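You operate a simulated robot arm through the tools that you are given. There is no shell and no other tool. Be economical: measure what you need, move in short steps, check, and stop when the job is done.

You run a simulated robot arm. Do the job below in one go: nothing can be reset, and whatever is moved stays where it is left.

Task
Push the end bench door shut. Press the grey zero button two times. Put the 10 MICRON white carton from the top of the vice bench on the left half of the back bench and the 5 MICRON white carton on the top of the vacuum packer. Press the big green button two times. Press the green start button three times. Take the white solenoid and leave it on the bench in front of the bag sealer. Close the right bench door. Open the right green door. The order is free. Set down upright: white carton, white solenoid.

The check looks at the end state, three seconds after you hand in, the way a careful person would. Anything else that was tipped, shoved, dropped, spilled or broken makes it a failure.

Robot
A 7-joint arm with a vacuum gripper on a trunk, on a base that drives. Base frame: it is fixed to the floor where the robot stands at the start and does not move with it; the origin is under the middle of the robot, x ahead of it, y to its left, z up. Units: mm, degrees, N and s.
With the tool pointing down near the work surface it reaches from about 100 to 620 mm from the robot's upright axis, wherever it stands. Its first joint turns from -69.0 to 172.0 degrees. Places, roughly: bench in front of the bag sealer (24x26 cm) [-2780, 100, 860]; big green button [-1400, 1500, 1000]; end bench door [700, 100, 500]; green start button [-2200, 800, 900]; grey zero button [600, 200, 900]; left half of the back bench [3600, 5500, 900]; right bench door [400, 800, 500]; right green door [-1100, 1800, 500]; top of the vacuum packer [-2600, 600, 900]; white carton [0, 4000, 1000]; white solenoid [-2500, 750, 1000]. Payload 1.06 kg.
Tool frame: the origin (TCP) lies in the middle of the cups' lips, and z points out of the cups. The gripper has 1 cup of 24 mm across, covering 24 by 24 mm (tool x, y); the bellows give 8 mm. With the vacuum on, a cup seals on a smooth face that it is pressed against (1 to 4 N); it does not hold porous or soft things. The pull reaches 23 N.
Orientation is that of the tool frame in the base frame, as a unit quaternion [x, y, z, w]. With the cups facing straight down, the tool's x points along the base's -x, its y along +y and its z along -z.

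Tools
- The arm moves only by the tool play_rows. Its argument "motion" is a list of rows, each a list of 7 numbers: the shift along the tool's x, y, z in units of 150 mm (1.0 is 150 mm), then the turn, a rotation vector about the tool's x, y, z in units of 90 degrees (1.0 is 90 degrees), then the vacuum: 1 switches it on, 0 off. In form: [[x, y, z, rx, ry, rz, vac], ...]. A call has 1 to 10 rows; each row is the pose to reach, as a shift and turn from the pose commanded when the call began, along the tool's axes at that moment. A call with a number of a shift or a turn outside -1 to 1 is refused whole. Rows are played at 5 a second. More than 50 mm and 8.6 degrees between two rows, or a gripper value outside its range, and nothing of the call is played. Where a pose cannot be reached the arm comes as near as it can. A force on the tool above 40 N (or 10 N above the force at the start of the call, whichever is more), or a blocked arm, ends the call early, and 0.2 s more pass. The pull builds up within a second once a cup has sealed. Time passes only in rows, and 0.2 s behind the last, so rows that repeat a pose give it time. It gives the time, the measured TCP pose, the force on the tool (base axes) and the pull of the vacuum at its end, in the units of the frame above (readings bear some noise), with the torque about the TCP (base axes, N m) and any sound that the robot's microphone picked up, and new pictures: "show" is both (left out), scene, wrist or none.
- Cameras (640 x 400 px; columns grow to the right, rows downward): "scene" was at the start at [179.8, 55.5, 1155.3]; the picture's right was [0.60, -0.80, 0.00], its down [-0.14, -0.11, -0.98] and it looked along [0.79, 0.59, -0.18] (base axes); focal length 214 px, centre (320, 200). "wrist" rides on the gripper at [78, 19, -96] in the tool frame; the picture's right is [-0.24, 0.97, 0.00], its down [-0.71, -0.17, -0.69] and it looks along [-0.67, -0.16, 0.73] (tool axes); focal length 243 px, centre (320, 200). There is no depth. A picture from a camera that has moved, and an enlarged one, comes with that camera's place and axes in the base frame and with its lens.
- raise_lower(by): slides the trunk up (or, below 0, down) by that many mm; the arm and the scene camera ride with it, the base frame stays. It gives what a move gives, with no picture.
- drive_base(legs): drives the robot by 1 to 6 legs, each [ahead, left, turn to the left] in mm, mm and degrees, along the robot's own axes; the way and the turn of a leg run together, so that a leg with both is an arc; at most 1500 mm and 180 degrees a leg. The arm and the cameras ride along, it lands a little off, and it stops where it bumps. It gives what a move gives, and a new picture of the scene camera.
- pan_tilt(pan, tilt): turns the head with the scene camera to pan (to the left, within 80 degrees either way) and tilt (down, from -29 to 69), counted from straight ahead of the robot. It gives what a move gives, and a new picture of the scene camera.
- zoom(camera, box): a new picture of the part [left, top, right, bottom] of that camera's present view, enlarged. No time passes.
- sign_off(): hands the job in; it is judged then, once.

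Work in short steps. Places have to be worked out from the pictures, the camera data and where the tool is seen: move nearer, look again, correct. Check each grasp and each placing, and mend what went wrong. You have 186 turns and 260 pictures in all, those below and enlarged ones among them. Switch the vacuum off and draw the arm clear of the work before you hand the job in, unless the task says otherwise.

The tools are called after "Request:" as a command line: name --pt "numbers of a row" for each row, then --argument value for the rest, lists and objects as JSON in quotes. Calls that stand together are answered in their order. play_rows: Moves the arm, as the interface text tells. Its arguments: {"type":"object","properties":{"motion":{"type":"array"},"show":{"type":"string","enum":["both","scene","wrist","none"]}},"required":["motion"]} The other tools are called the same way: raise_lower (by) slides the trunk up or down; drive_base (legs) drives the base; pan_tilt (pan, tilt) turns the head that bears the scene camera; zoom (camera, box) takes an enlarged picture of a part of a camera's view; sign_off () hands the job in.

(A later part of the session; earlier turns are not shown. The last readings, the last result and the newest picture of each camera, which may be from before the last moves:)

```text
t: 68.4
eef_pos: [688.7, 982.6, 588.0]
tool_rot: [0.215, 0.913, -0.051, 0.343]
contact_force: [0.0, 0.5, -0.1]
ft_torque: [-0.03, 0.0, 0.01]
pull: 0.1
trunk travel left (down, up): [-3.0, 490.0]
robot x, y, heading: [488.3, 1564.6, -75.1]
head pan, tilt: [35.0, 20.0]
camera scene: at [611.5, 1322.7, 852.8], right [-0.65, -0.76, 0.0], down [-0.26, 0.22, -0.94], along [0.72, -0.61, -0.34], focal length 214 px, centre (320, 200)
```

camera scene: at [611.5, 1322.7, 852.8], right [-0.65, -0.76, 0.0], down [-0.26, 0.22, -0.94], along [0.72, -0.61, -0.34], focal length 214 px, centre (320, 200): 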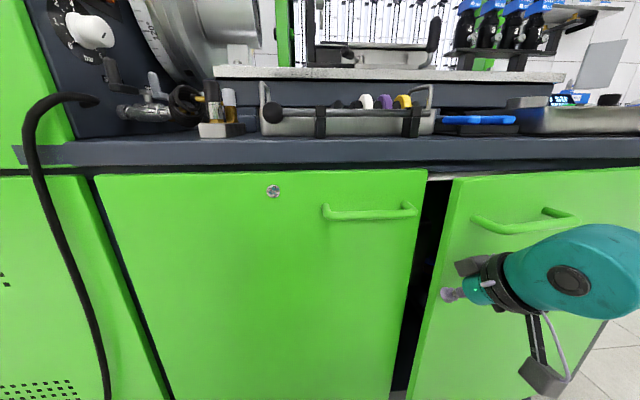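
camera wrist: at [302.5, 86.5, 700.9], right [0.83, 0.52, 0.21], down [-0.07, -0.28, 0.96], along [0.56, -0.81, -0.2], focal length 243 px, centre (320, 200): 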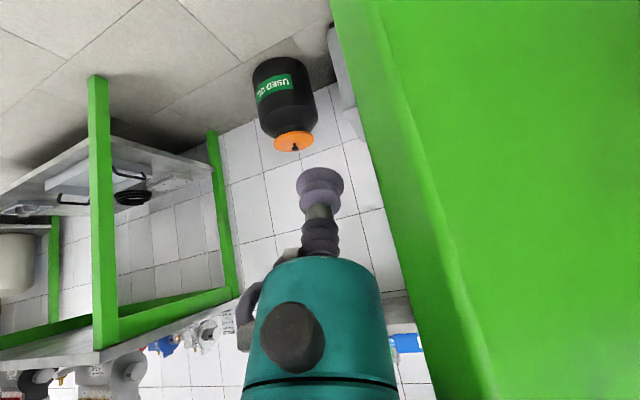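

Nearly shut. I push on along the closing normal until the stop.

Request:
drive_base --legs '[[40, 34, 0], [35, 30, 0]]'

```text
t: 69.9
eef_pos: [750.2, 938.6, 588.0]
tool_rot: [0.216, 0.915, -0.048, 0.337]
contact_force: [-7.5, 6.2, 3.9]
ft_torque: [-0.12, -0.06, -0.02]
pull: 0.1
trunk travel left (down, up): [-3.0, 490.0]
robot x, y, heading: [559.4, 1521.5, -75.4]
head pan, tilt: [35.0, 20.0]
stopped in leg 2: the force on the tool passed its limit at 79 N (the readings are from after the stop); the commanded pose is now the measured one
camera scene: at [676.9, 1275.7, 853.1], right [-0.65, -0.76, 0.0], down [-0.26, 0.22, -0.94], along [0.72, -0.61, -0.34], focal length 214 px, centre (320, 200)
```

scene: 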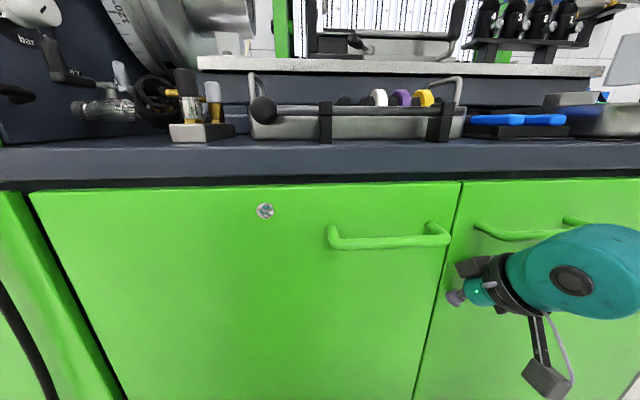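

Both bench doors are shut. I back away and drive round to the front of the console for the zero button, then raise the trunk.

Request:
drive_base --legs '[[-151, -130, 0], [-126, -484, 0], [1404, -365, 0]]'

Request:
raise_lower --by 380

```text
t: 82.8
eef_pos: [79.4, -383.9, 588.1]
tool_rot: [0.214, 0.915, -0.048, 0.338]
contact_force: [-0.9, 0.2, -0.3]
ft_torque: [-0.01, 0.02, 0.02]
pull: 0.1
trunk travel left (down, up): [-3.0, 490.0]
robot x, y, heading: [-109.2, 193.1, -75.2]
head pan, tilt: [35.0, 20.0]
camera scene: at [5.5, -48.0, 852.8], right [-0.65, -0.76, 0.0], down [-0.26, 0.22, -0.94], along [0.72, -0.61, -0.34], focal length 214 px, centre (320, 200)
```

scene: 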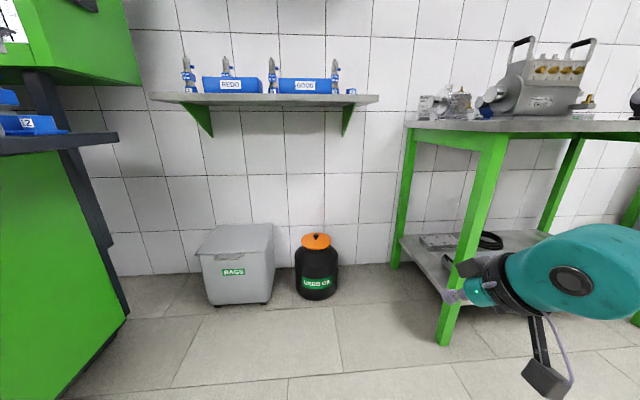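

```text
t: 86.5
eef_pos: [64.7, -328.9, 1135.7]
tool_rot: [0.161, 0.881, -0.184, 0.406]
contact_force: [-0.7, 0.2, 0.6]
ft_torque: [-0.02, -0.01, -0.01]
pull: 0.1
trunk travel left (down, up): [-383.0, 110.0]
robot x, y, heading: [-119.0, 198.1, -75.0]
head pan, tilt: [35.0, 20.0]
```

The tool is high now. I turn the robot to face the console.

Request:
drive_base --legs '[[0, 0, 75]]'

Request:
pan_tilt --pan 10 --tilt 30

```text
t: 90.2
eef_pos: [435.5, 243.9, 1136.5]
tool_rot: [-0.417, 0.792, 0.106, 0.433]
contact_force: [0.5, 0.3, 0.8]
ft_torque: [0.02, 0.01, 0.02]
pull: 0.2
trunk travel left (down, up): [-383.0, 110.0]
robot x, y, heading: [-115.2, 194.9, 1.3]
head pan, tilt: [35.0, 20.0]
camera scene: at [42.3, 250.6, 1240.0], right [0.59, -0.81, 0.0], down [-0.28, -0.2, -0.94], along [0.76, 0.55, -0.34], focal length 214 px, centre (320, 200)
```

scene: 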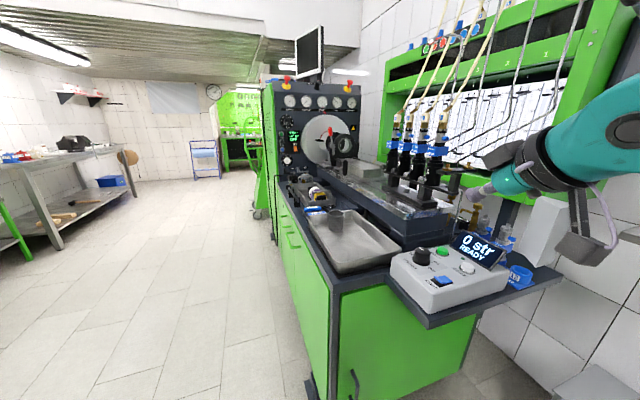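

```text
t: 91.1
eef_pos: [435.9, 243.7, 1135.9]
tool_rot: [-0.417, 0.793, 0.105, 0.432]
contact_force: [0.6, -0.1, -0.8]
ft_torque: [0.01, -0.02, 0.02]
pull: 0.1
trunk travel left (down, up): [-383.0, 110.0]
robot x, y, heading: [-116.1, 195.3, 1.0]
head pan, tilt: [10.0, 30.0]
camera scene: at [55.7, 213.2, 1223.9], right [0.19, -0.98, 0.0], down [-0.49, -0.1, -0.87], along [0.85, 0.17, -0.5], focal length 214 px, centre (320, 200)
```

scene: 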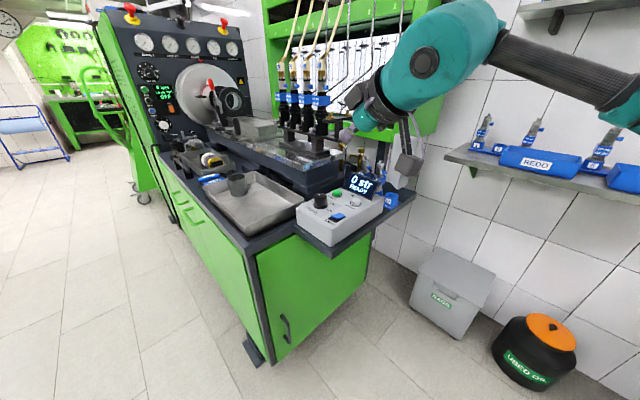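

The view is clear. I turn the tool to point straight down, keeping its yaw aligned with the console.

Request:
play_rows --pt "0 0 0 -0.02 0.081 0 0" --pt "0 0 0 -0.04 0.163 0 0" --pt "0 0 0 -0.06 0.244 0 0" --pt "0 0 0 -0.081 0.325 0 0" --pt "0 0 0 -0.1 0.407 0 0" --pt "0 0 0 -0.121 0.488 0 0" --pt "0 0 0 -0.141 0.569 0 0" --show "none"

```text
t: 92.7
eef_pos: [329.3, 244.3, 1106.0]
tool_rot: [-0.464, 0.886, -0.003, 0.001]
contact_force: [0.6, 1.3, 0.8]
ft_torque: [-0.12, -0.01, 0.02]
pull: 0.1
out of reach, approached as far as the arm can: row 1, 2, 3, 4, 5, 6, 7
trunk travel left (down, up): [-383.0, 110.0]
robot x, y, heading: [-114.3, 197.1, 0.9]
head pan, tilt: [10.0, 30.0]
```

Vertical now, at (329, 244, 1106). I drive ahead so the cup comes over the button, with the height still safe.

Request:
drive_base --legs '[[270, -32, 0]]'

Request:
raise_lower --by -100

Request:
play_rows --pt "0 0 0 0 0 0 0" --show "both"

```text
t: 94.6
eef_pos: [603.3, 211.6, 1105.0]
tool_rot: [-0.465, 0.885, 0.0, 0.001]
contact_force: [0.6, 0.8, 0.0]
ft_torque: [0.02, -0.01, 0.0]
pull: 0.0
trunk travel left (down, up): [-383.0, 110.0]
robot x, y, heading: [159.0, 163.9, 1.4]
head pan, tilt: [10.0, 30.0]
camera scene: at [329.6, 186.9, 1223.8], right [0.19, -0.98, 0.0], down [-0.49, -0.1, -0.87], along [0.85, 0.17, -0.5], focal length 214 px, centre (320, 200)
```

scene: 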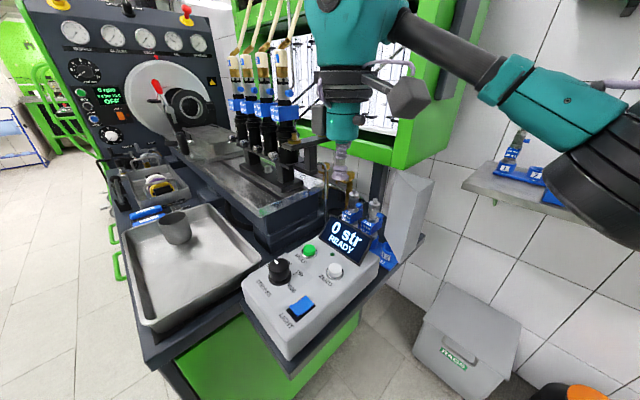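

```text
t: 96.0
eef_pos: [604.2, 213.1, 1006.0]
tool_rot: [-0.465, 0.885, 0.0, 0.001]
contact_force: [0.1, 1.0, -0.5]
ft_torque: [-0.01, 0.01, -0.01]
pull: 0.1
trunk travel left (down, up): [-283.0, 210.0]
robot x, y, heading: [159.0, 167.9, 1.1]
head pan, tilt: [10.0, 30.0]
```

```text
t: 96.4
eef_pos: [602.9, 212.5, 1005.6]
tool_rot: [-0.465, 0.885, -0.001, 0.002]
contact_force: [0.3, 0.0, 0.1]
ft_torque: [-0.01, 0.06, 0.02]
pull: 0.1
trunk travel left (down, up): [-283.0, 210.0]
robot x, y, heading: [157.1, 165.1, 1.1]
head pan, tilt: [10.0, 30.0]
camera scene: at [353.3, 187.4, 1123.3], right [0.19, -0.98, 0.0], down [-0.49, -0.1, -0.87], along [0.85, 0.17, -0.5], focal length 214 px, centre (320, 200)
camera wrist: at [544.3, 158.6, 1100.3], right [-0.67, 0.75, 0.0], down [0.54, 0.48, 0.69], along [0.51, 0.46, -0.73], focal length 243 px, centre (320, 200)
```

scene: 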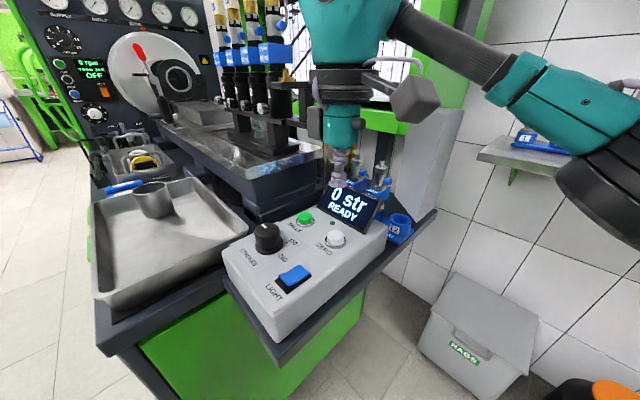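
wrist: 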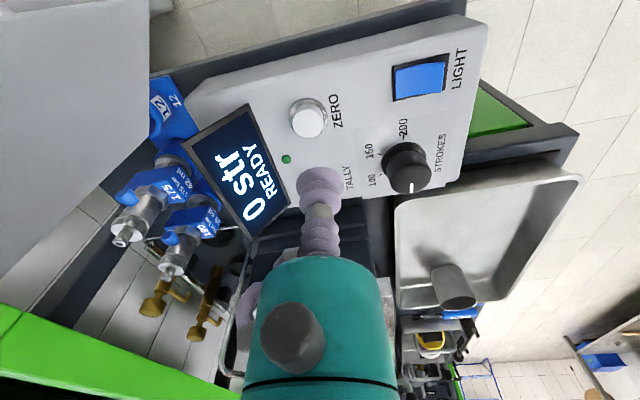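

The two views put the zero button at (625, 216, 889). I move over it and descend to about 20 mm above.

Request:
play_rows --pt "-0.105 -0.105 0 0 0 0 0" --pt "-0.105 -0.105 0.2 0 0 0 0" --pt "-0.105 -0.105 0.4 0 0 0 0" --pt "-0.105 -0.105 0.6 0 0 0 0" --pt "-0.105 -0.105 0.63 0 0 0 0" --show "both"

```text
t: 97.8
eef_pos: [629.2, 220.1, 966.6]
tool_rot: [-0.464, 0.883, -0.016, 0.067]
contact_force: [-0.3, 0.3, 0.0]
ft_torque: [-0.02, 0.02, -0.02]
pull: 0.1
out of reach, approached as far as the arm can: row 1
trunk travel left (down, up): [-283.0, 210.0]
robot x, y, heading: [156.3, 164.1, 1.4]
head pan, tilt: [10.0, 30.0]
stopped in row 5: the arm was blocked; the commanded pose is now the measured one
camera scene: at [349.0, 188.4, 1122.3], right [0.19, -0.98, 0.0], down [-0.49, -0.1, -0.87], along [0.85, 0.17, -0.5], focal length 214 px, centre (320, 200)
camera wrist: at [558.2, 162.9, 1050.9], right [-0.66, 0.75, -0.06], down [0.45, 0.46, 0.77], along [0.6, 0.48, -0.64], focal length 243 px, centre (320, 200)
```

scene: 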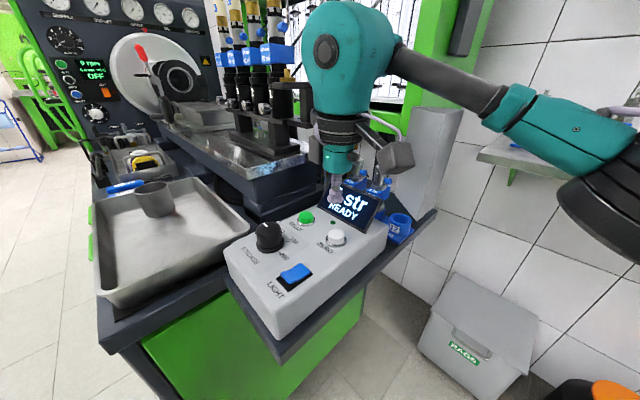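
wrist: 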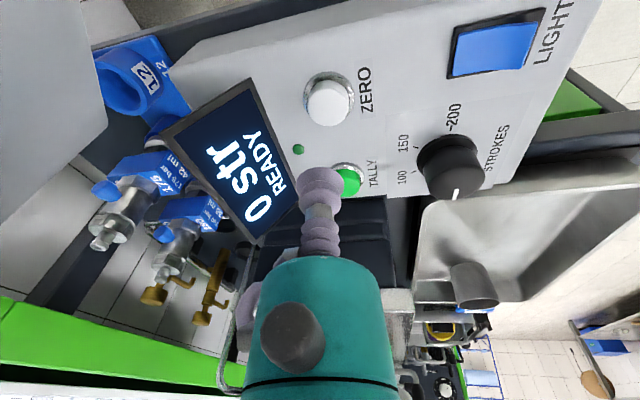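

The arm got blocked at z 967 with a slight tilt and no contact force: a joint limit. I lift, straighten the tool, and lower the trunk instead.

Request:
play_rows --pt "0 0 -0.15 0 0 0 0" --pt "0 0 -0.3 -0.03 0.033 0 0" --pt "0 0 -0.4 -0.057 0.066 0 0" --pt "0 0 -0.4 -0.057 0.066 0 0" --show "none"

Request:
raise_lower --by -90

```text
t: 98.8
eef_pos: [618.1, 215.9, 1018.8]
tool_rot: [-0.462, 0.887, 0.0, -0.006]
contact_force: [-0.9, -0.3, -0.5]
ft_torque: [0.01, -0.02, 0.02]
pull: 0.0
out of reach, approached as far as the arm can: row 3, 4
trunk travel left (down, up): [-283.0, 210.0]
robot x, y, heading: [158.4, 168.6, 1.0]
head pan, tilt: [10.0, 30.0]
```

```text
t: 100.0
eef_pos: [606.3, 209.7, 977.1]
tool_rot: [-0.458, 0.887, -0.011, 0.05]
contact_force: [0.1, -0.4, -0.4]
ft_torque: [-0.02, 0.02, -0.01]
pull: 0.0
trunk travel left (down, up): [-193.0, 300.0]
robot x, y, heading: [158.9, 169.4, 1.3]
head pan, tilt: [10.0, 30.0]
```

Something holds the arm up. I look to the right at the elbow.

Request:
pan_tilt --pan -35 --tilt 15

```text
t: 101.1
eef_pos: [605.6, 209.6, 977.7]
tool_rot: [-0.459, 0.887, -0.01, 0.05]
contact_force: [-0.4, -1.1, -0.5]
ft_torque: [0.02, 0.01, 0.07]
pull: 0.1
trunk travel left (down, up): [-193.0, 300.0]
robot x, y, heading: [158.9, 169.6, 1.2]
head pan, tilt: [-35.0, 15.0]
camera scene: at [357.0, 113.9, 1058.2], right [-0.56, -0.83, -0.01], down [-0.21, 0.15, -0.97], along [0.8, -0.54, -0.25], focal length 214 px, centre (320, 200)
```

scene: 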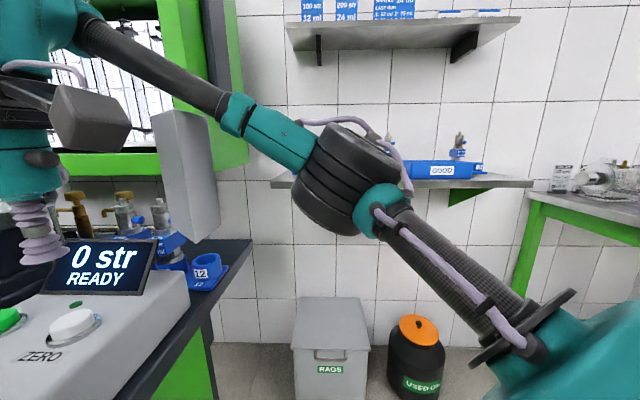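

No contact is visible; more likely a wrist joint is at its limit because of the 55° yaw. I lift slightly and turn the tool back to the natural yaw and vertical.

Request:
play_rows --pt "0 0 -0.1 -0.02 0.03 0.09 0" --pt "0 0 -0.2 -0.04 0.05 0.18 0" --pt "0 0 -0.2 -0.04 0.05 0.27 0" --pt "0 0 -0.2 -0.04 0.05 0.36 0" --pt "0 0 -0.2 -0.04 0.05 0.45 0" --pt "0 0 -0.2 -0.04 0.05 0.54 0" --show "none"

Request:
pan_tilt --pan 5 --tilt 30

```text
refused: row 1 steps farther than a row can; nothing moved
```

```text
t: 102.2
eef_pos: [603.7, 209.1, 976.5]
tool_rot: [-0.459, 0.887, -0.009, 0.05]
contact_force: [0.2, 1.0, -0.4]
ft_torque: [0.0, 0.01, -0.01]
pull: 0.0
trunk travel left (down, up): [-193.0, 300.0]
robot x, y, heading: [161.6, 169.7, 0.9]
head pan, tilt: [5.0, 30.0]
camera scene: at [368.7, 175.2, 1034.6], right [0.11, -0.99, 0.0], down [-0.49, -0.05, -0.87], along [0.87, 0.09, -0.49], focal length 214 px, centre (320, 200)
```

scene: 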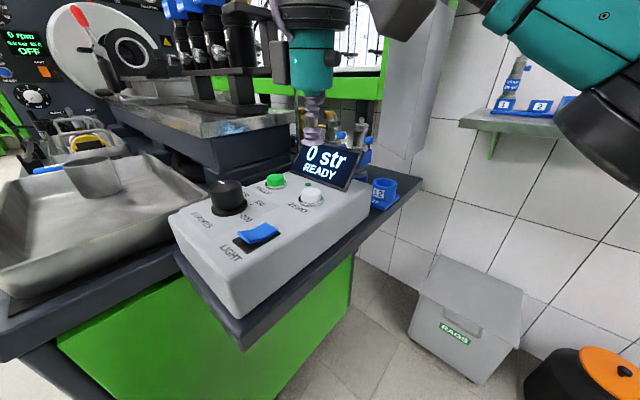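

The rows turned too fast; I resend with smaller turns.

Request:
play_rows --pt "0 0 -0.1 -0.01 0.01 0.08 0" --pt "0 0 -0.2 -0.02 0.02 0.16 0" --pt "0 0 -0.2 -0.03 0.03 0.24 0" --pt "0 0 -0.2 -0.035 0.04 0.32 0" --pt "0 0 -0.2 -0.035 0.05 0.4 0" --pt "0 0 -0.2 -0.035 0.05 0.48 0" --show "both"

```text
t: 103.8
eef_pos: [607.2, 212.0, 982.1]
tool_rot: [-0.103, 0.994, 0.014, -0.026]
contact_force: [0.1, 0.9, 0.1]
ft_torque: [0.0, 0.02, 0.02]
pull: 0.1
trunk travel left (down, up): [-193.0, 300.0]
robot x, y, heading: [158.2, 170.1, 1.0]
head pan, tilt: [5.0, 30.0]
stopped in row 6: the arm was blocked; the commanded pose is now the measured one
camera scene: at [369.7, 176.8, 1033.6], right [0.1, -0.99, 0.0], down [-0.49, -0.05, -0.87], along [0.87, 0.09, -0.49], focal length 214 px, centre (320, 200)
camera wrist: at [532.8, 211.7, 1081.6], right [0.03, 1.0, 0.02], down [0.77, -0.04, 0.64], along [0.64, -0.01, -0.77], focal length 243 px, centre (320, 200)
```

scene: 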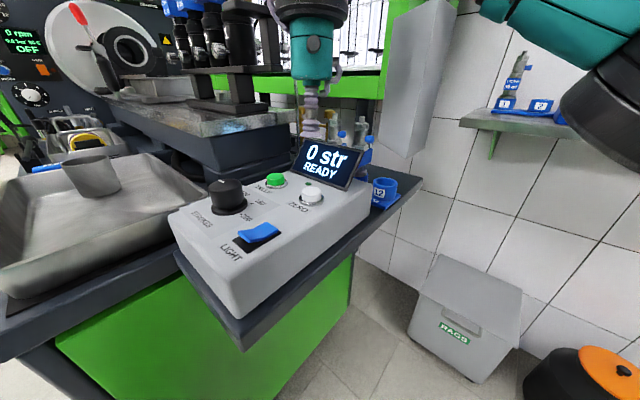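
wrist: 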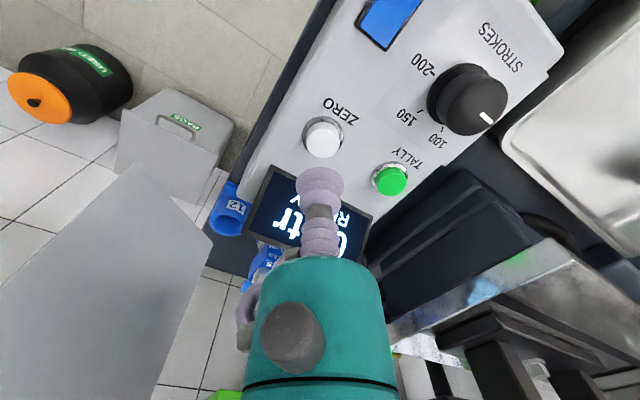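

Still blocked, with no force at the tool. I probe by backing the arm 60 mm towards the robot and up, to see whether it follows freely.

Request:
play_rows --pt "0.2 0 0 0 0 0 0" --pt "0.4 0 0 0 0 0 0" --pt "0.4 0 0 0 0 0 0" --show "none"

Request:
play_rows --pt "0 0 0.2 0 0 0 0" --pt "0 0 0.2 0 0 0 0" --show "none"

```text
t: 104.6
eef_pos: [555.3, 200.3, 976.0]
tool_rot: [-0.104, 0.994, 0.01, -0.037]
contact_force: [-0.1, 0.2, 0.2]
ft_torque: [0.02, -0.01, 0.03]
pull: 0.0
trunk travel left (down, up): [-193.0, 300.0]
robot x, y, heading: [164.2, 166.6, 1.1]
head pan, tilt: [5.0, 30.0]
```

```text
t: 105.4
eef_pos: [546.4, 200.4, 970.0]
tool_rot: [-0.102, 0.994, 0.027, -0.008]
contact_force: [-0.6, -0.9, -0.8]
ft_torque: [0.02, 0.04, 0.01]
pull: 0.0
trunk travel left (down, up): [-193.0, 300.0]
robot x, y, heading: [159.2, 166.5, 0.9]
head pan, tilt: [5.0, 30.0]
stopped in row 2: the arm was blocked; the commanded pose is now the measured one
```

The arm moves freely sideways but not down, so something lies under the forearm, probably the grey hanging box south of the button. I look at that region.

Request:
pan_tilt --pan -22 --tilt -5

```text
t: 106.4
eef_pos: [546.7, 200.2, 971.6]
tool_rot: [-0.102, 0.994, 0.025, -0.009]
contact_force: [-0.1, -0.1, -0.8]
ft_torque: [0.03, 0.0, 0.0]
pull: 0.1
trunk travel left (down, up): [-193.0, 300.0]
robot x, y, heading: [158.9, 165.7, 1.1]
head pan, tilt: [-22.0, -5.0]
camera scene: at [362.5, 136.3, 1089.6], right [-0.36, -0.93, 0.0], down [0.09, -0.03, -1.0], along [0.93, -0.36, 0.09], focal length 214 px, centre (320, 200)
```

scene: 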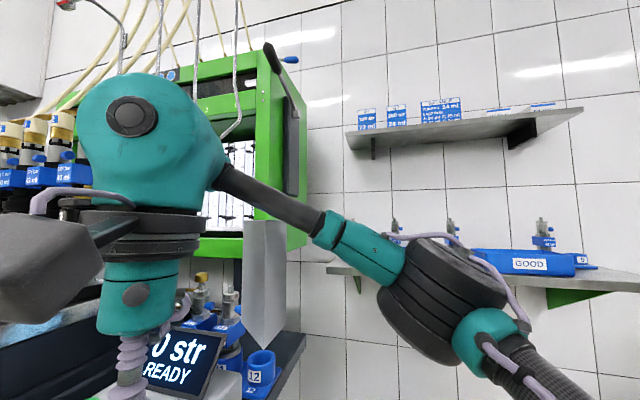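

The forearm runs right beside the grey box, whose top is at about z 1090. I move 75 mm further back and probe downward again.

Request:
play_rows --pt "0.25 0 0 0 0 0 0" --pt "0.5 0 0 0 0 0 0" --pt "0.5 0 0.15 0 0 0 0" --pt "0.5 0 0.3 0 0 0 0" --pt "0.5 0 0.3 0 0 0 0" --show "none"

```text
t: 107.1
eef_pos: [488.5, 188.6, 964.4]
tool_rot: [-0.09, 0.995, 0.025, -0.022]
contact_force: [13.1, -1.8, 3.8]
ft_torque: [0.26, 1.73, 0.18]
pull: 0.1
trunk travel left (down, up): [-193.0, 300.0]
robot x, y, heading: [159.9, 167.8, 1.1]
head pan, tilt: [-22.0, -5.0]
stopped in row 3: the force on the tool passed its limit at 76 N (the readings are from after the stop); the commanded pose is now the measured one
```

That was the robot's head again. I raise the trunk 120 mm, back the base 60 mm, and re-extend the arm, to test descending with a higher shoulder.

Request:
raise_lower --by 120

Request:
drive_base --legs '[[-120, 0, 0]]'

Request:
play_rows --pt "-0.3 0 0 0 0 0 0" --pt "-0.6 0 0 0 0 0 0" --pt "-0.6 0 0.3 0 0 0 0" --pt "-0.6 0 0.6 0 0 0 0" --pt "-0.6 0 0.9 0 0 0 0" --pt "-0.6 0 0.9 0 0 0 0" --show "scene"

```text
t: 108.6
eef_pos: [486.3, 188.9, 1084.5]
tool_rot: [-0.091, 0.995, 0.025, -0.02]
contact_force: [0.2, 0.6, 0.5]
ft_torque: [-0.03, -0.03, 0.02]
pull: 0.1
trunk travel left (down, up): [-313.0, 180.0]
robot x, y, heading: [157.7, 166.5, 1.1]
head pan, tilt: [-22.0, -5.0]
```

```text
t: 109.8
eef_pos: [367.2, 185.9, 1085.5]
tool_rot: [-0.09, 0.995, 0.026, -0.02]
contact_force: [-0.9, -0.6, -0.1]
ft_torque: [0.0, -0.01, -0.01]
pull: 0.0
trunk travel left (down, up): [-313.0, 180.0]
robot x, y, heading: [41.8, 167.6, 1.1]
head pan, tilt: [-22.0, -5.0]
camera scene: at [221.6, 136.4, 1208.4], right [-0.36, -0.93, 0.0], down [0.08, -0.03, -1.0], along [0.93, -0.35, 0.09], focal length 214 px, centre (320, 200)
```

scene: 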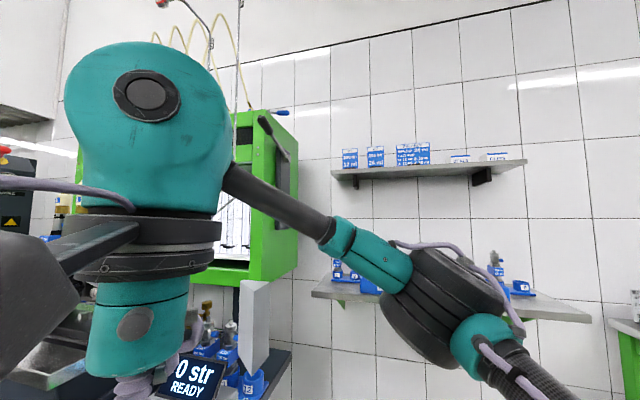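

```text
t: 111.2
eef_pos: [449.2, 208.1, 945.6]
tool_rot: [-0.09, 0.995, 0.024, -0.02]
contact_force: [-0.1, 0.9, -0.3]
ft_torque: [-0.01, 0.03, 0.03]
pull: 0.1
trunk travel left (down, up): [-313.0, 180.0]
robot x, y, heading: [40.2, 165.2, 1.3]
head pan, tilt: [-22.0, -5.0]
camera scene: at [222.2, 136.4, 1208.3], right [-0.36, -0.93, 0.0], down [0.08, -0.03, -1.0], along [0.93, -0.35, 0.09], focal length 214 px, centre (320, 200)
```

scene: 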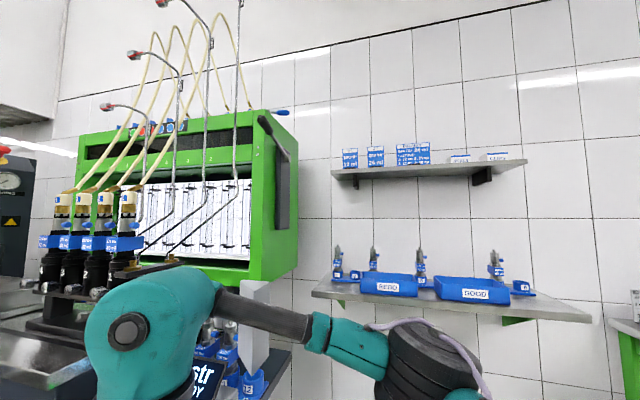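

Here it descends freely, so the hanging box was the blocker. I pitch the tool about 32° so the wrist and forearm pass west of the box, and extend the arm.

Request:
play_rows --pt "-0.2 0 -0.15 0 0 0 0" --pt "-0.4 0 -0.3 0 0 0 0" --pt "-0.55 0 -0.35 0 -0.09 0 0" --pt "-0.55 0 -0.35 0 -0.18 0 0" --pt "-0.55 0 -0.35 0 -0.27 0 0" --pt "-0.55 0 -0.35 0 -0.36 0 0" --show "none"

Request:
pan_tilt --pan 0 --tilt 25

```text
t: 112.6
eef_pos: [532.6, 220.9, 997.3]
tool_rot: [-0.079, 0.961, 0.049, 0.259]
contact_force: [-0.4, 0.3, -0.8]
ft_torque: [0.01, 0.02, 0.01]
pull: 0.1
trunk travel left (down, up): [-313.0, 180.0]
robot x, y, heading: [41.8, 162.9, 1.0]
head pan, tilt: [-22.0, -5.0]
```

```text
t: 113.5
eef_pos: [533.3, 219.6, 996.9]
tool_rot: [-0.079, 0.962, 0.05, 0.257]
contact_force: [-0.9, 0.3, 0.2]
ft_torque: [-0.03, 0.0, -0.01]
pull: 0.0
trunk travel left (down, up): [-313.0, 180.0]
robot x, y, heading: [38.7, 164.8, 1.1]
head pan, tilt: [0.0, 25.0]
camera scene: at [232.6, 169.3, 1160.3], right [0.02, -1.0, 0.0], down [-0.42, -0.01, -0.91], along [0.91, 0.02, -0.42], focal length 214 px, centre (320, 200)
```

scene: 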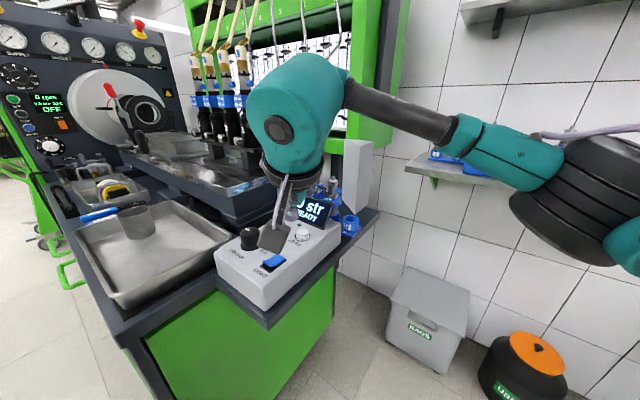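

The forearm now passes clear of the box. I drive a little forward so that a straight stroke along the tool axis meets the button.

Request:
drive_base --legs '[[33, -14, 0]]'

Request:
play_rows --pt "0 0 0.2 0 0 0 0" --pt "0 0 0.35 0 0 0 0" --pt "0 0 0.5 0 0 0 0" --show "both"

```text
t: 114.4
eef_pos: [566.8, 207.7, 995.8]
tool_rot: [-0.079, 0.962, 0.05, 0.257]
contact_force: [0.4, -0.4, 0.2]
ft_torque: [0.01, 0.03, -0.01]
pull: 0.1
trunk travel left (down, up): [-313.0, 180.0]
robot x, y, heading: [76.8, 153.7, 1.0]
head pan, tilt: [0.0, 25.0]
camera scene: at [266.6, 156.0, 1160.1], right [0.02, -1.0, 0.0], down [-0.42, -0.01, -0.91], along [0.91, 0.02, -0.42], focal length 214 px, centre (320, 200)
```

scene: 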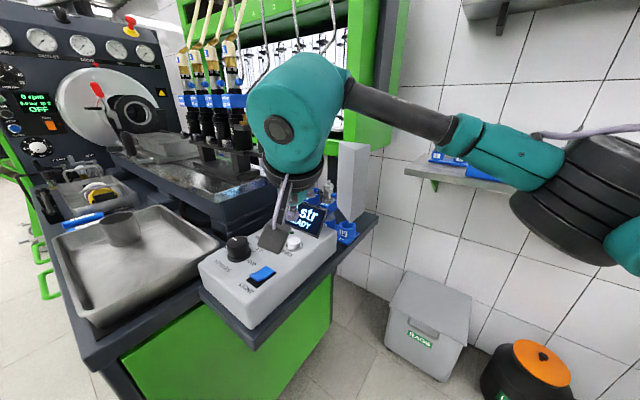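

```text
t: 115.2
eef_pos: [602.1, 218.1, 931.9]
tool_rot: [-0.08, 0.961, 0.049, 0.259]
contact_force: [0.4, 0.3, -0.1]
ft_torque: [0.02, -0.04, 0.01]
pull: 0.0
trunk travel left (down, up): [-313.0, 180.0]
robot x, y, heading: [77.1, 147.9, 0.9]
head pan, tilt: [0.0, 25.0]
camera scene: at [266.1, 156.2, 1160.2], right [0.02, -1.0, 0.0], down [-0.42, -0.01, -0.91], along [0.91, 0.02, -0.42], focal length 214 px, centre (320, 200)
camera wrist: at [486.9, 213.1, 974.5], right [0.03, 0.98, 0.17], down [0.3, -0.17, 0.94], along [0.95, 0.03, -0.3], focal length 243 px, centre (320, 200)
```

scene: 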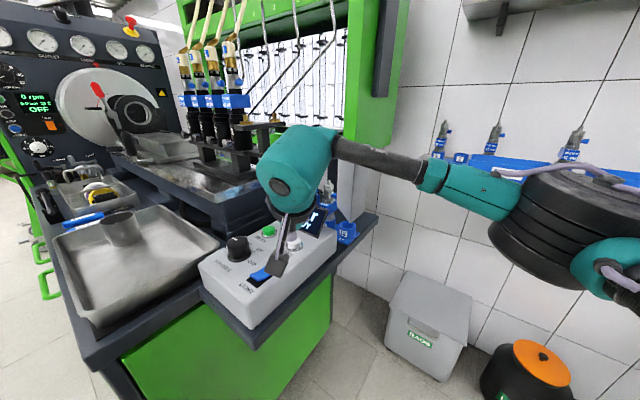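
wrist: 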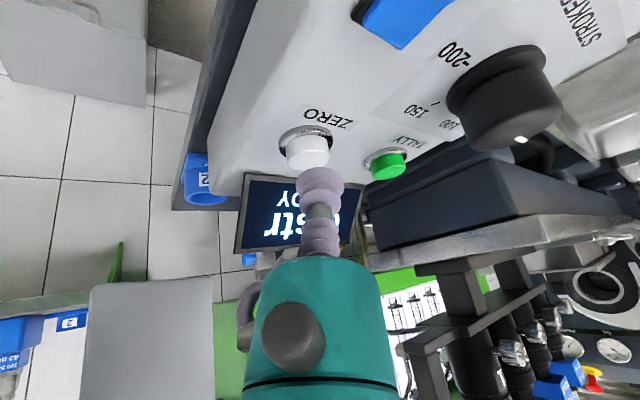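

The cup is about 45 mm from the button on line. I advance to contact in small steps, listening for a click.

Request:
play_rows --pt "-0.02 -0.03 0.2 0 0 0 0" --pt "-0.02 -0.03 0.26 0 0 0 0" --pt "-0.02 -0.03 0.3 0 0 0 0" --pt "-0.02 -0.03 0.33 0 0 0 0" --show "wrist"

```text
t: 116.2
eef_pos: [627.8, 221.3, 893.6]
tool_rot: [-0.081, 0.961, 0.052, 0.259]
contact_force: [-14.6, -0.9, 23.8]
ft_torque: [-0.1, 0.37, -0.08]
pull: 0.0
trunk travel left (down, up): [-313.0, 180.0]
robot x, y, heading: [78.1, 152.4, 1.0]
head pan, tilt: [0.0, 25.0]
heard: click
camera wrist: at [511.3, 216.5, 936.4], right [0.02, 0.98, 0.17], down [0.3, -0.17, 0.94], along [0.95, 0.03, -0.3], focal length 243 px, centre (320, 200)
```

wrist: 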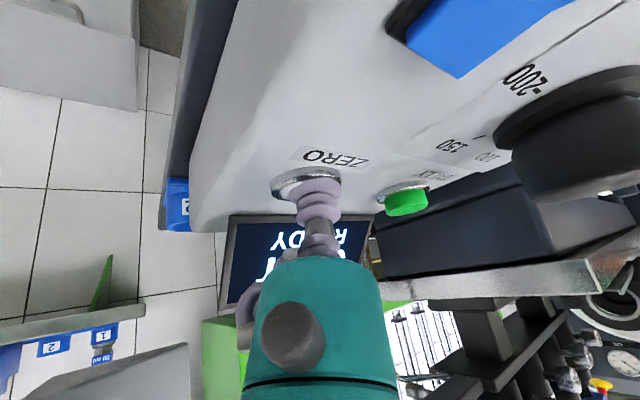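

A click: press one. I retract 25 mm, wait, and press to the same depth again.

Request:
play_rows --pt "0 0 -0.1 0 0 0 0" --pt "0 0 -0.17 0 0 0 0" --pt "0 0 -0.17 0 0 0 0" --pt "0 0 -0.17 0 0 0 0" --show "none"

Request:
play_rows --pt "0 0 0.07 0 0 0 0" --pt "0 0 0.12 0 0 0 0" --pt "0 0 0.15 0 0 0 0" --pt "0 0 0.17 0 0 0 0" --show "none"

Request:
play_rows --pt "0 0 -0.2 0 0 0 0" --pt "0 0 -0.4 0 0 0 0" --pt "0 0 -0.6 0 0 0 0" --pt "0 0 -0.6 0 0 0 0" --show "both"

```text
t: 117.2
eef_pos: [618.2, 216.8, 911.7]
tool_rot: [-0.08, 0.962, 0.05, 0.257]
contact_force: [0.0, 0.5, -0.4]
ft_torque: [0.02, -0.01, -0.03]
pull: 0.1
trunk travel left (down, up): [-313.0, 180.0]
robot x, y, heading: [77.3, 156.9, 1.0]
head pan, tilt: [0.0, 25.0]
```

```text
t: 118.2
eef_pos: [627.7, 222.2, 894.9]
tool_rot: [-0.081, 0.961, 0.051, 0.259]
contact_force: [-21.5, -2.0, 21.9]
ft_torque: [-0.09, 0.29, -0.1]
pull: 0.0
trunk travel left (down, up): [-313.0, 180.0]
robot x, y, heading: [77.7, 153.0, 1.4]
head pan, tilt: [0.0, 25.0]
heard: click
```

```text
t: 119.2
eef_pos: [586.4, 208.5, 967.7]
tool_rot: [-0.08, 0.962, 0.05, 0.257]
contact_force: [0.8, 0.7, -0.1]
ft_torque: [0.02, -0.01, -0.02]
pull: 0.1
trunk travel left (down, up): [-313.0, 180.0]
robot x, y, heading: [78.8, 156.5, 1.0]
head pan, tilt: [0.0, 25.0]
camera scene: at [266.1, 156.2, 1160.2], right [0.02, -1.0, 0.0], down [-0.42, -0.01, -0.91], along [0.91, 0.02, -0.42], focal length 214 px, centre (320, 200)
camera wrist: at [470.8, 203.2, 1011.4], right [0.03, 0.98, 0.17], down [0.3, -0.17, 0.94], along [0.95, 0.02, -0.3], focal length 243 px, centre (320, 200)
```

scene: 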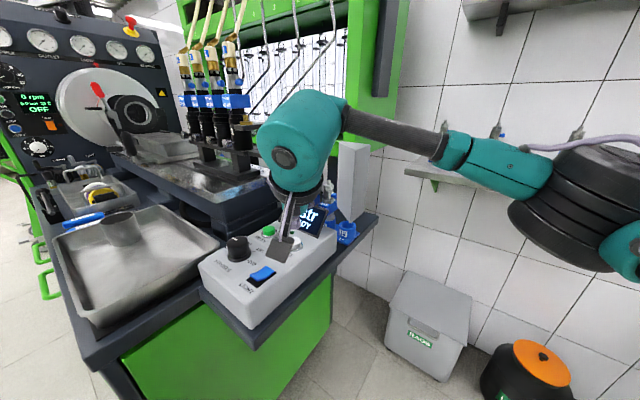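
wrist: 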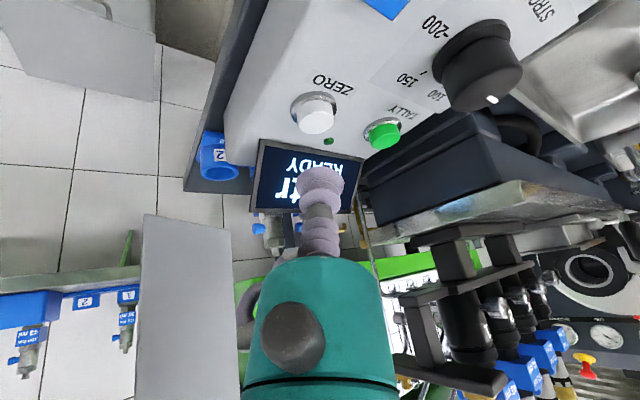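

Two clicks, so the zero button is done. I back off and turn toward the vice bench in the north.

Request:
drive_base --legs '[[-380, 0, 0], [0, 0, 90]]'

Request:
pan_tilt --pan 15 --tilt 10

```text
t: 125.5
eef_pos: [-377.3, 653.6, 968.1]
tool_rot: [0.749, -0.608, -0.22, -0.142]
contact_force: [0.9, -0.7, -0.3]
ft_torque: [-0.03, 0.02, 0.01]
pull: 0.0
trunk travel left (down, up): [-313.0, 180.0]
robot x, y, heading: [-299.8, 141.5, 93.6]
head pan, tilt: [0.0, 25.0]
camera scene: at [-312.5, 334.7, 1160.2], right [1.0, 0.06, 0.0], down [0.03, -0.42, -0.91], along [-0.06, 0.9, -0.42], focal length 214 px, centre (320, 200)
```

scene: 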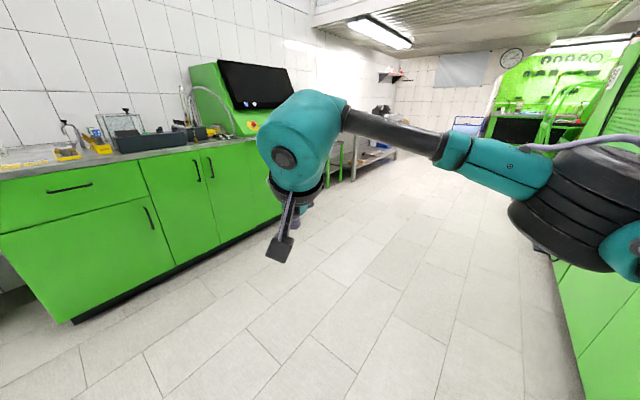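

```text
t: 126.3
eef_pos: [-378.2, 653.0, 968.5]
tool_rot: [0.749, -0.608, -0.221, -0.142]
contact_force: [-0.1, 0.0, 0.1]
ft_torque: [-0.02, 0.0, 0.01]
pull: 0.0
trunk travel left (down, up): [-313.0, 180.0]
robot x, y, heading: [-298.7, 143.5, 93.7]
head pan, tilt: [15.0, 10.0]
camera scene: at [-336.3, 330.9, 1184.5], right [0.95, 0.32, 0.0], down [0.06, -0.17, -0.98], along [-0.31, 0.93, -0.17], focal length 214 px, centre (320, 200)
```

scene: 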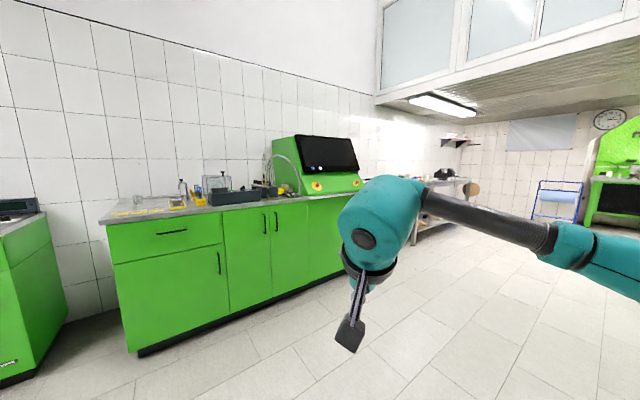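

The cabinet row on the left holds the green door pair and perhaps the big green button. I zoom there.

Request:
zoom --camera "scene" --box '[95, 120, 375, 320]'

```text
2.00 times, centred on (235, 220) of scene
camera zoom: at [-336.3, 330.9, 1184.5], right [0.95, 0.32, 0.0], down [0.06, -0.17, -0.98], along [-0.31, 0.93, -0.17], focal length 429 px, centre (490, 160)
```

zoom: 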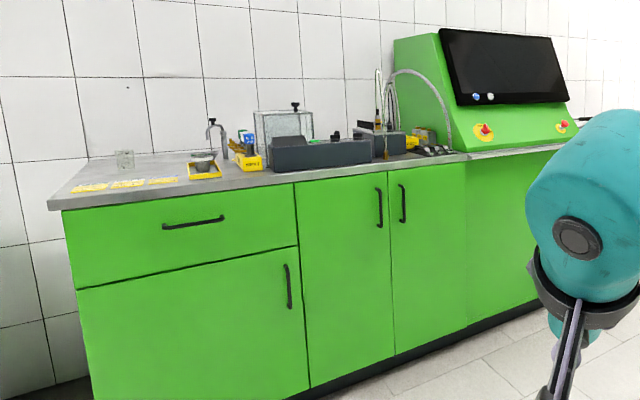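

The right door spans about (-1247,1742) to (-1010,2010), handle at its left edge and hinge at its right. I drive to face it.

Request:
drive_base --legs '[[1172, 186, 0], [0, 0, 49]]'

```text
t: 134.6
eef_pos: [-991.2, 1584.7, 967.0]
tool_rot: [0.934, -0.244, -0.26, -0.039]
contact_force: [0.3, -0.1, 0.6]
ft_torque: [0.0, -0.02, 0.03]
pull: 0.0
trunk travel left (down, up): [-313.0, 180.0]
robot x, y, heading: [-560.1, 1307.5, 142.2]
head pan, tilt: [15.0, 10.0]
camera scene: at [-721.2, 1404.0, 1184.6], right [0.38, 0.92, 0.0], down [0.16, -0.07, -0.98], along [-0.91, 0.38, -0.17], focal length 214 px, centre (320, 200)
```

scene: 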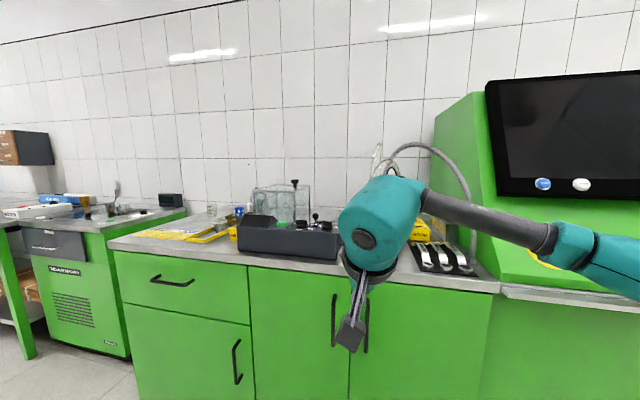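

I look lower and straighter at the door and the dark device with the green button.

Request:
pan_tilt --pan 20 --tilt 28

Request:
zoom --camera "scene" --box '[220, 60, 420, 185]'

```text
t: 135.4
eef_pos: [-989.7, 1584.3, 967.8]
tool_rot: [0.934, -0.244, -0.259, -0.039]
contact_force: [-0.3, -0.5, 0.1]
ft_torque: [0.0, -0.02, 0.01]
pull: 0.1
trunk travel left (down, up): [-313.0, 180.0]
robot x, y, heading: [-557.2, 1308.1, 142.1]
head pan, tilt: [20.0, 28.0]
camera scene: at [-722.3, 1395.9, 1155.5], right [0.3, 0.95, 0.0], down [0.45, -0.14, -0.88], along [-0.84, 0.27, -0.47], focal length 214 px, centre (320, 200)
```

scene: 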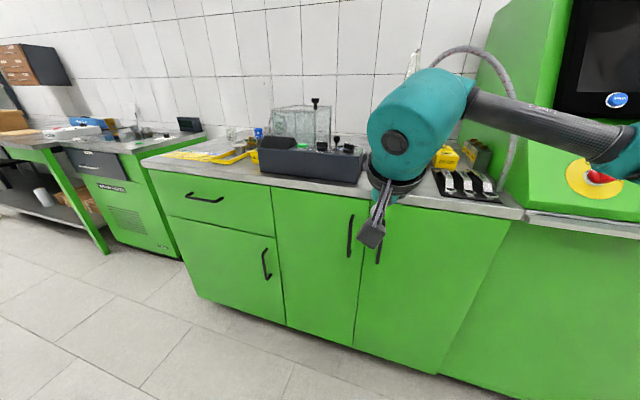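

```text
3.20 times, centred on (320, 122) of scene
camera zoom: at [-722.3, 1395.9, 1155.5], right [0.3, 0.95, 0.0], down [0.45, -0.14, -0.88], along [-0.84, 0.27, -0.47], focal length 686 px, centre (320, 448)
```

zoom: 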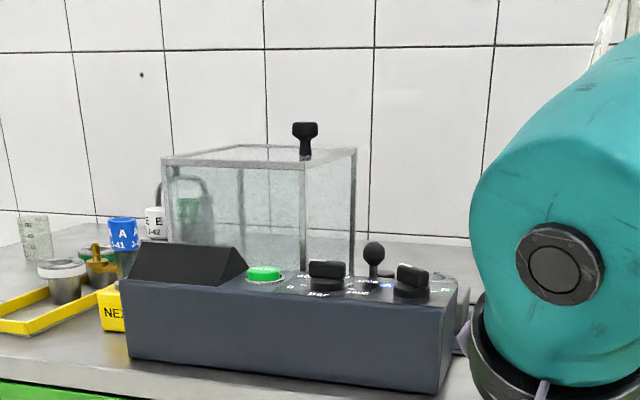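

The big green button sits on the dark device at about (-1400, 1555, 985). I raise 80 mm and drive so the tilted cup is ahead of it.

Request:
raise_lower --by 80

Request:
drive_base --legs '[[220, 266, 0]]'

Request:
play_rows --pt "0 0 0 0 0 0 0" --show "wrist"

```text
t: 136.5
eef_pos: [-990.9, 1584.4, 1048.3]
tool_rot: [0.934, -0.244, -0.259, -0.039]
contact_force: [0.9, -0.3, 0.5]
ft_torque: [0.02, 0.0, 0.0]
pull: 0.1
trunk travel left (down, up): [-393.0, 100.0]
robot x, y, heading: [-560.5, 1307.8, 142.4]
head pan, tilt: [20.0, 28.0]
```

```text
t: 139.5
eef_pos: [-1330.9, 1504.0, 1047.3]
tool_rot: [0.934, -0.242, -0.259, -0.038]
contact_force: [0.2, 1.6, 0.3]
ft_torque: [0.01, -0.02, -0.04]
pull: 0.0
trunk travel left (down, up): [-393.0, 100.0]
robot x, y, heading: [-894.3, 1228.2, 142.7]
head pan, tilt: [20.0, 28.0]
camera scene: at [-1043.7, 1303.4, 1238.2], right [0.3, 0.95, 0.0], down [0.45, -0.14, -0.88], along [-0.84, 0.26, -0.47], focal length 214 px, centre (320, 200)
```

scene: 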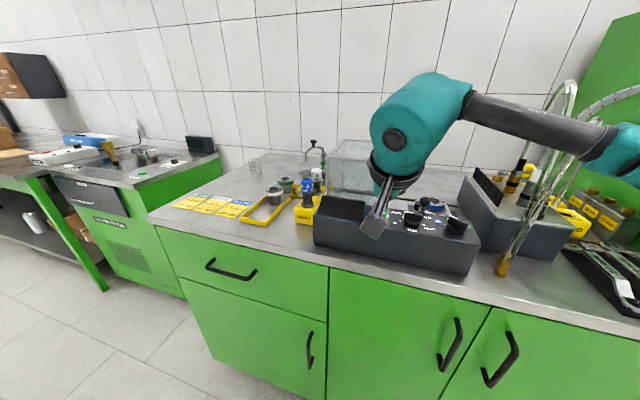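

```text
t: 139.9
eef_pos: [-1329.8, 1503.9, 1048.8]
tool_rot: [0.934, -0.242, -0.26, -0.038]
contact_force: [-0.9, -0.1, -0.6]
ft_torque: [0.0, 0.02, 0.0]
pull: 0.1
trunk travel left (down, up): [-393.0, 100.0]
robot x, y, heading: [-892.2, 1229.3, 142.6]
head pan, tilt: [20.0, 28.0]
camera wrist: at [-1234.9, 1434.3, 1091.3], right [-0.64, -0.75, 0.17], down [-0.13, 0.32, 0.94], along [-0.76, 0.57, -0.3], focal length 243 px, centre (320, 200)
```

wrist: 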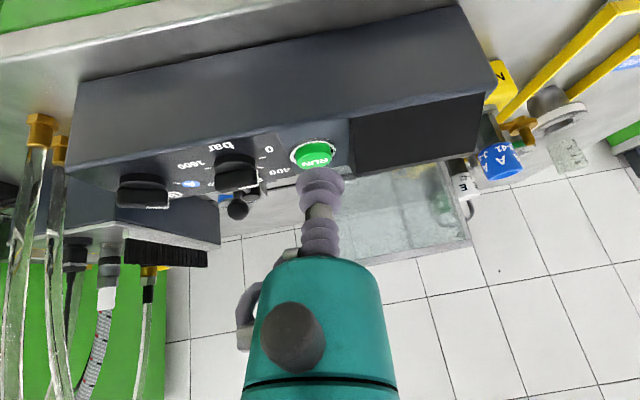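

Both views agree on RUN at about (-1401, 1554, 981). I move to 25 mm before it on the tool axis.

Request:
play_rows --pt "-0.13 -0.06 0.1 0 0 0 0" --pt "-0.264 -0.12 0.25 0 0 0 0" --pt "-0.264 -0.12 0.4 0 0 0 0" --pt "-0.264 -0.12 0.5 0 0 0 0" --show "both"

```text
t: 140.9
eef_pos: [-1386.6, 1550.7, 1002.1]
tool_rot: [0.934, -0.242, -0.26, -0.038]
contact_force: [-0.5, -0.5, -0.8]
ft_torque: [-0.04, 0.02, 0.02]
pull: 0.1
trunk travel left (down, up): [-393.0, 100.0]
robot x, y, heading: [-895.1, 1229.1, 142.5]
head pan, tilt: [20.0, 28.0]
camera scene: at [-1043.5, 1303.5, 1238.2], right [0.3, 0.95, 0.0], down [0.45, -0.14, -0.88], along [-0.84, 0.26, -0.47], focal length 214 px, centre (320, 200)
camera wrist: at [-1291.4, 1481.9, 1045.1], right [-0.64, -0.75, 0.17], down [-0.13, 0.32, 0.94], along [-0.76, 0.57, -0.3], focal length 243 px, centre (320, 200)
```

scene: 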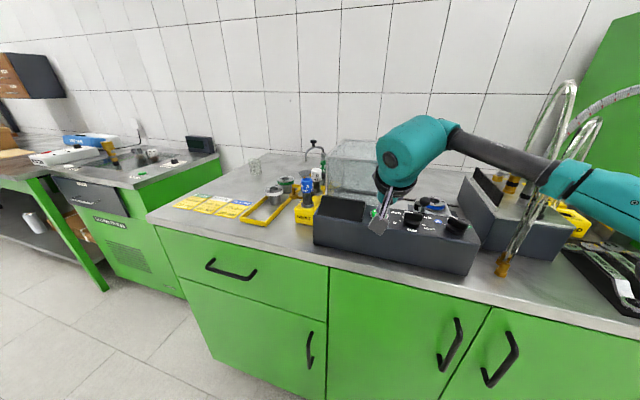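
wrist: 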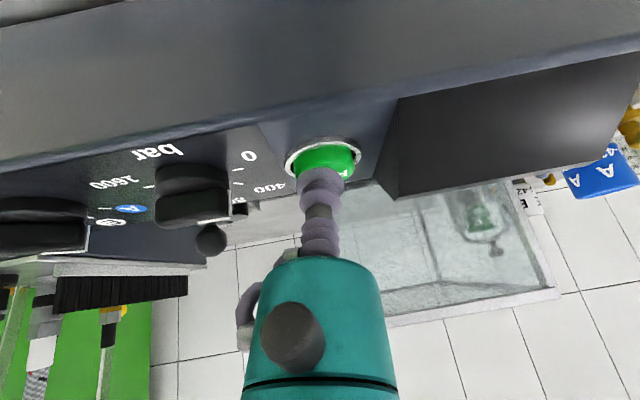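

The cup is nearly on the button. The forearm seems close to the hoses on the right, so I check that before pressing.

Request:
zoom --camera "scene" --box '[440, 70, 640, 285]'

```text
1.86 times, centred on (540, 178) of scene
camera zoom: at [-1043.5, 1303.5, 1238.2], right [0.3, 0.95, 0.0], down [0.45, -0.14, -0.88], along [-0.84, 0.26, -0.47], focal length 399 px, centre (-89, 242)
```

zoom: 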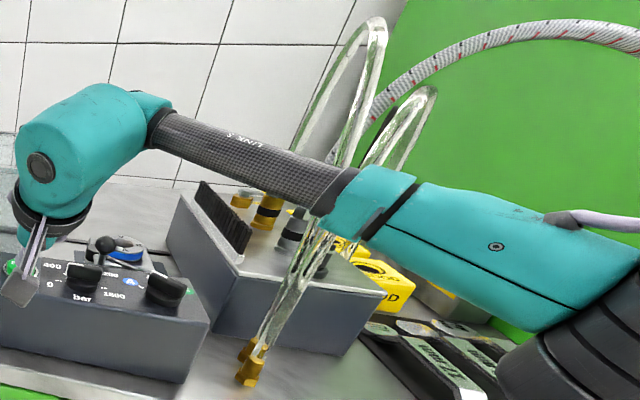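

The arm passes on the near side of the hose and nothing has been touched. I press the button in small steps.

Request:
play_rows --pt "0 0 0.08 0 0 0 0" --pt "0 0 0.12 0 0 0 0" --pt "0 0 0.15 0 0 0 0" --pt "0 0 0.18 0 0 0 0" --show "wrist"

```text
t: 141.9
eef_pos: [-1397.5, 1555.3, 983.2]
tool_rot: [0.933, -0.242, -0.263, -0.039]
contact_force: [9.2, -1.4, 27.8]
ft_torque: [-0.24, -0.42, 0.14]
pull: 0.1
trunk travel left (down, up): [-393.0, 100.0]
robot x, y, heading: [-894.8, 1227.6, 142.7]
head pan, tilt: [20.0, 28.0]
heard: click
camera wrist: at [-1301.6, 1486.1, 1025.9], right [-0.63, -0.75, 0.17], down [-0.12, 0.32, 0.94], along [-0.76, 0.57, -0.3], focal length 243 px, centre (320, 200)
```

wrist: 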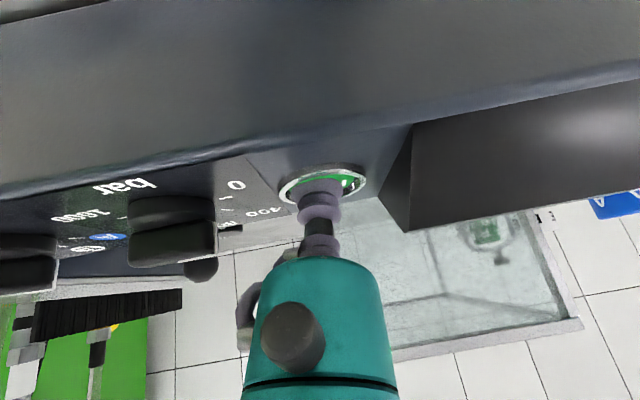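

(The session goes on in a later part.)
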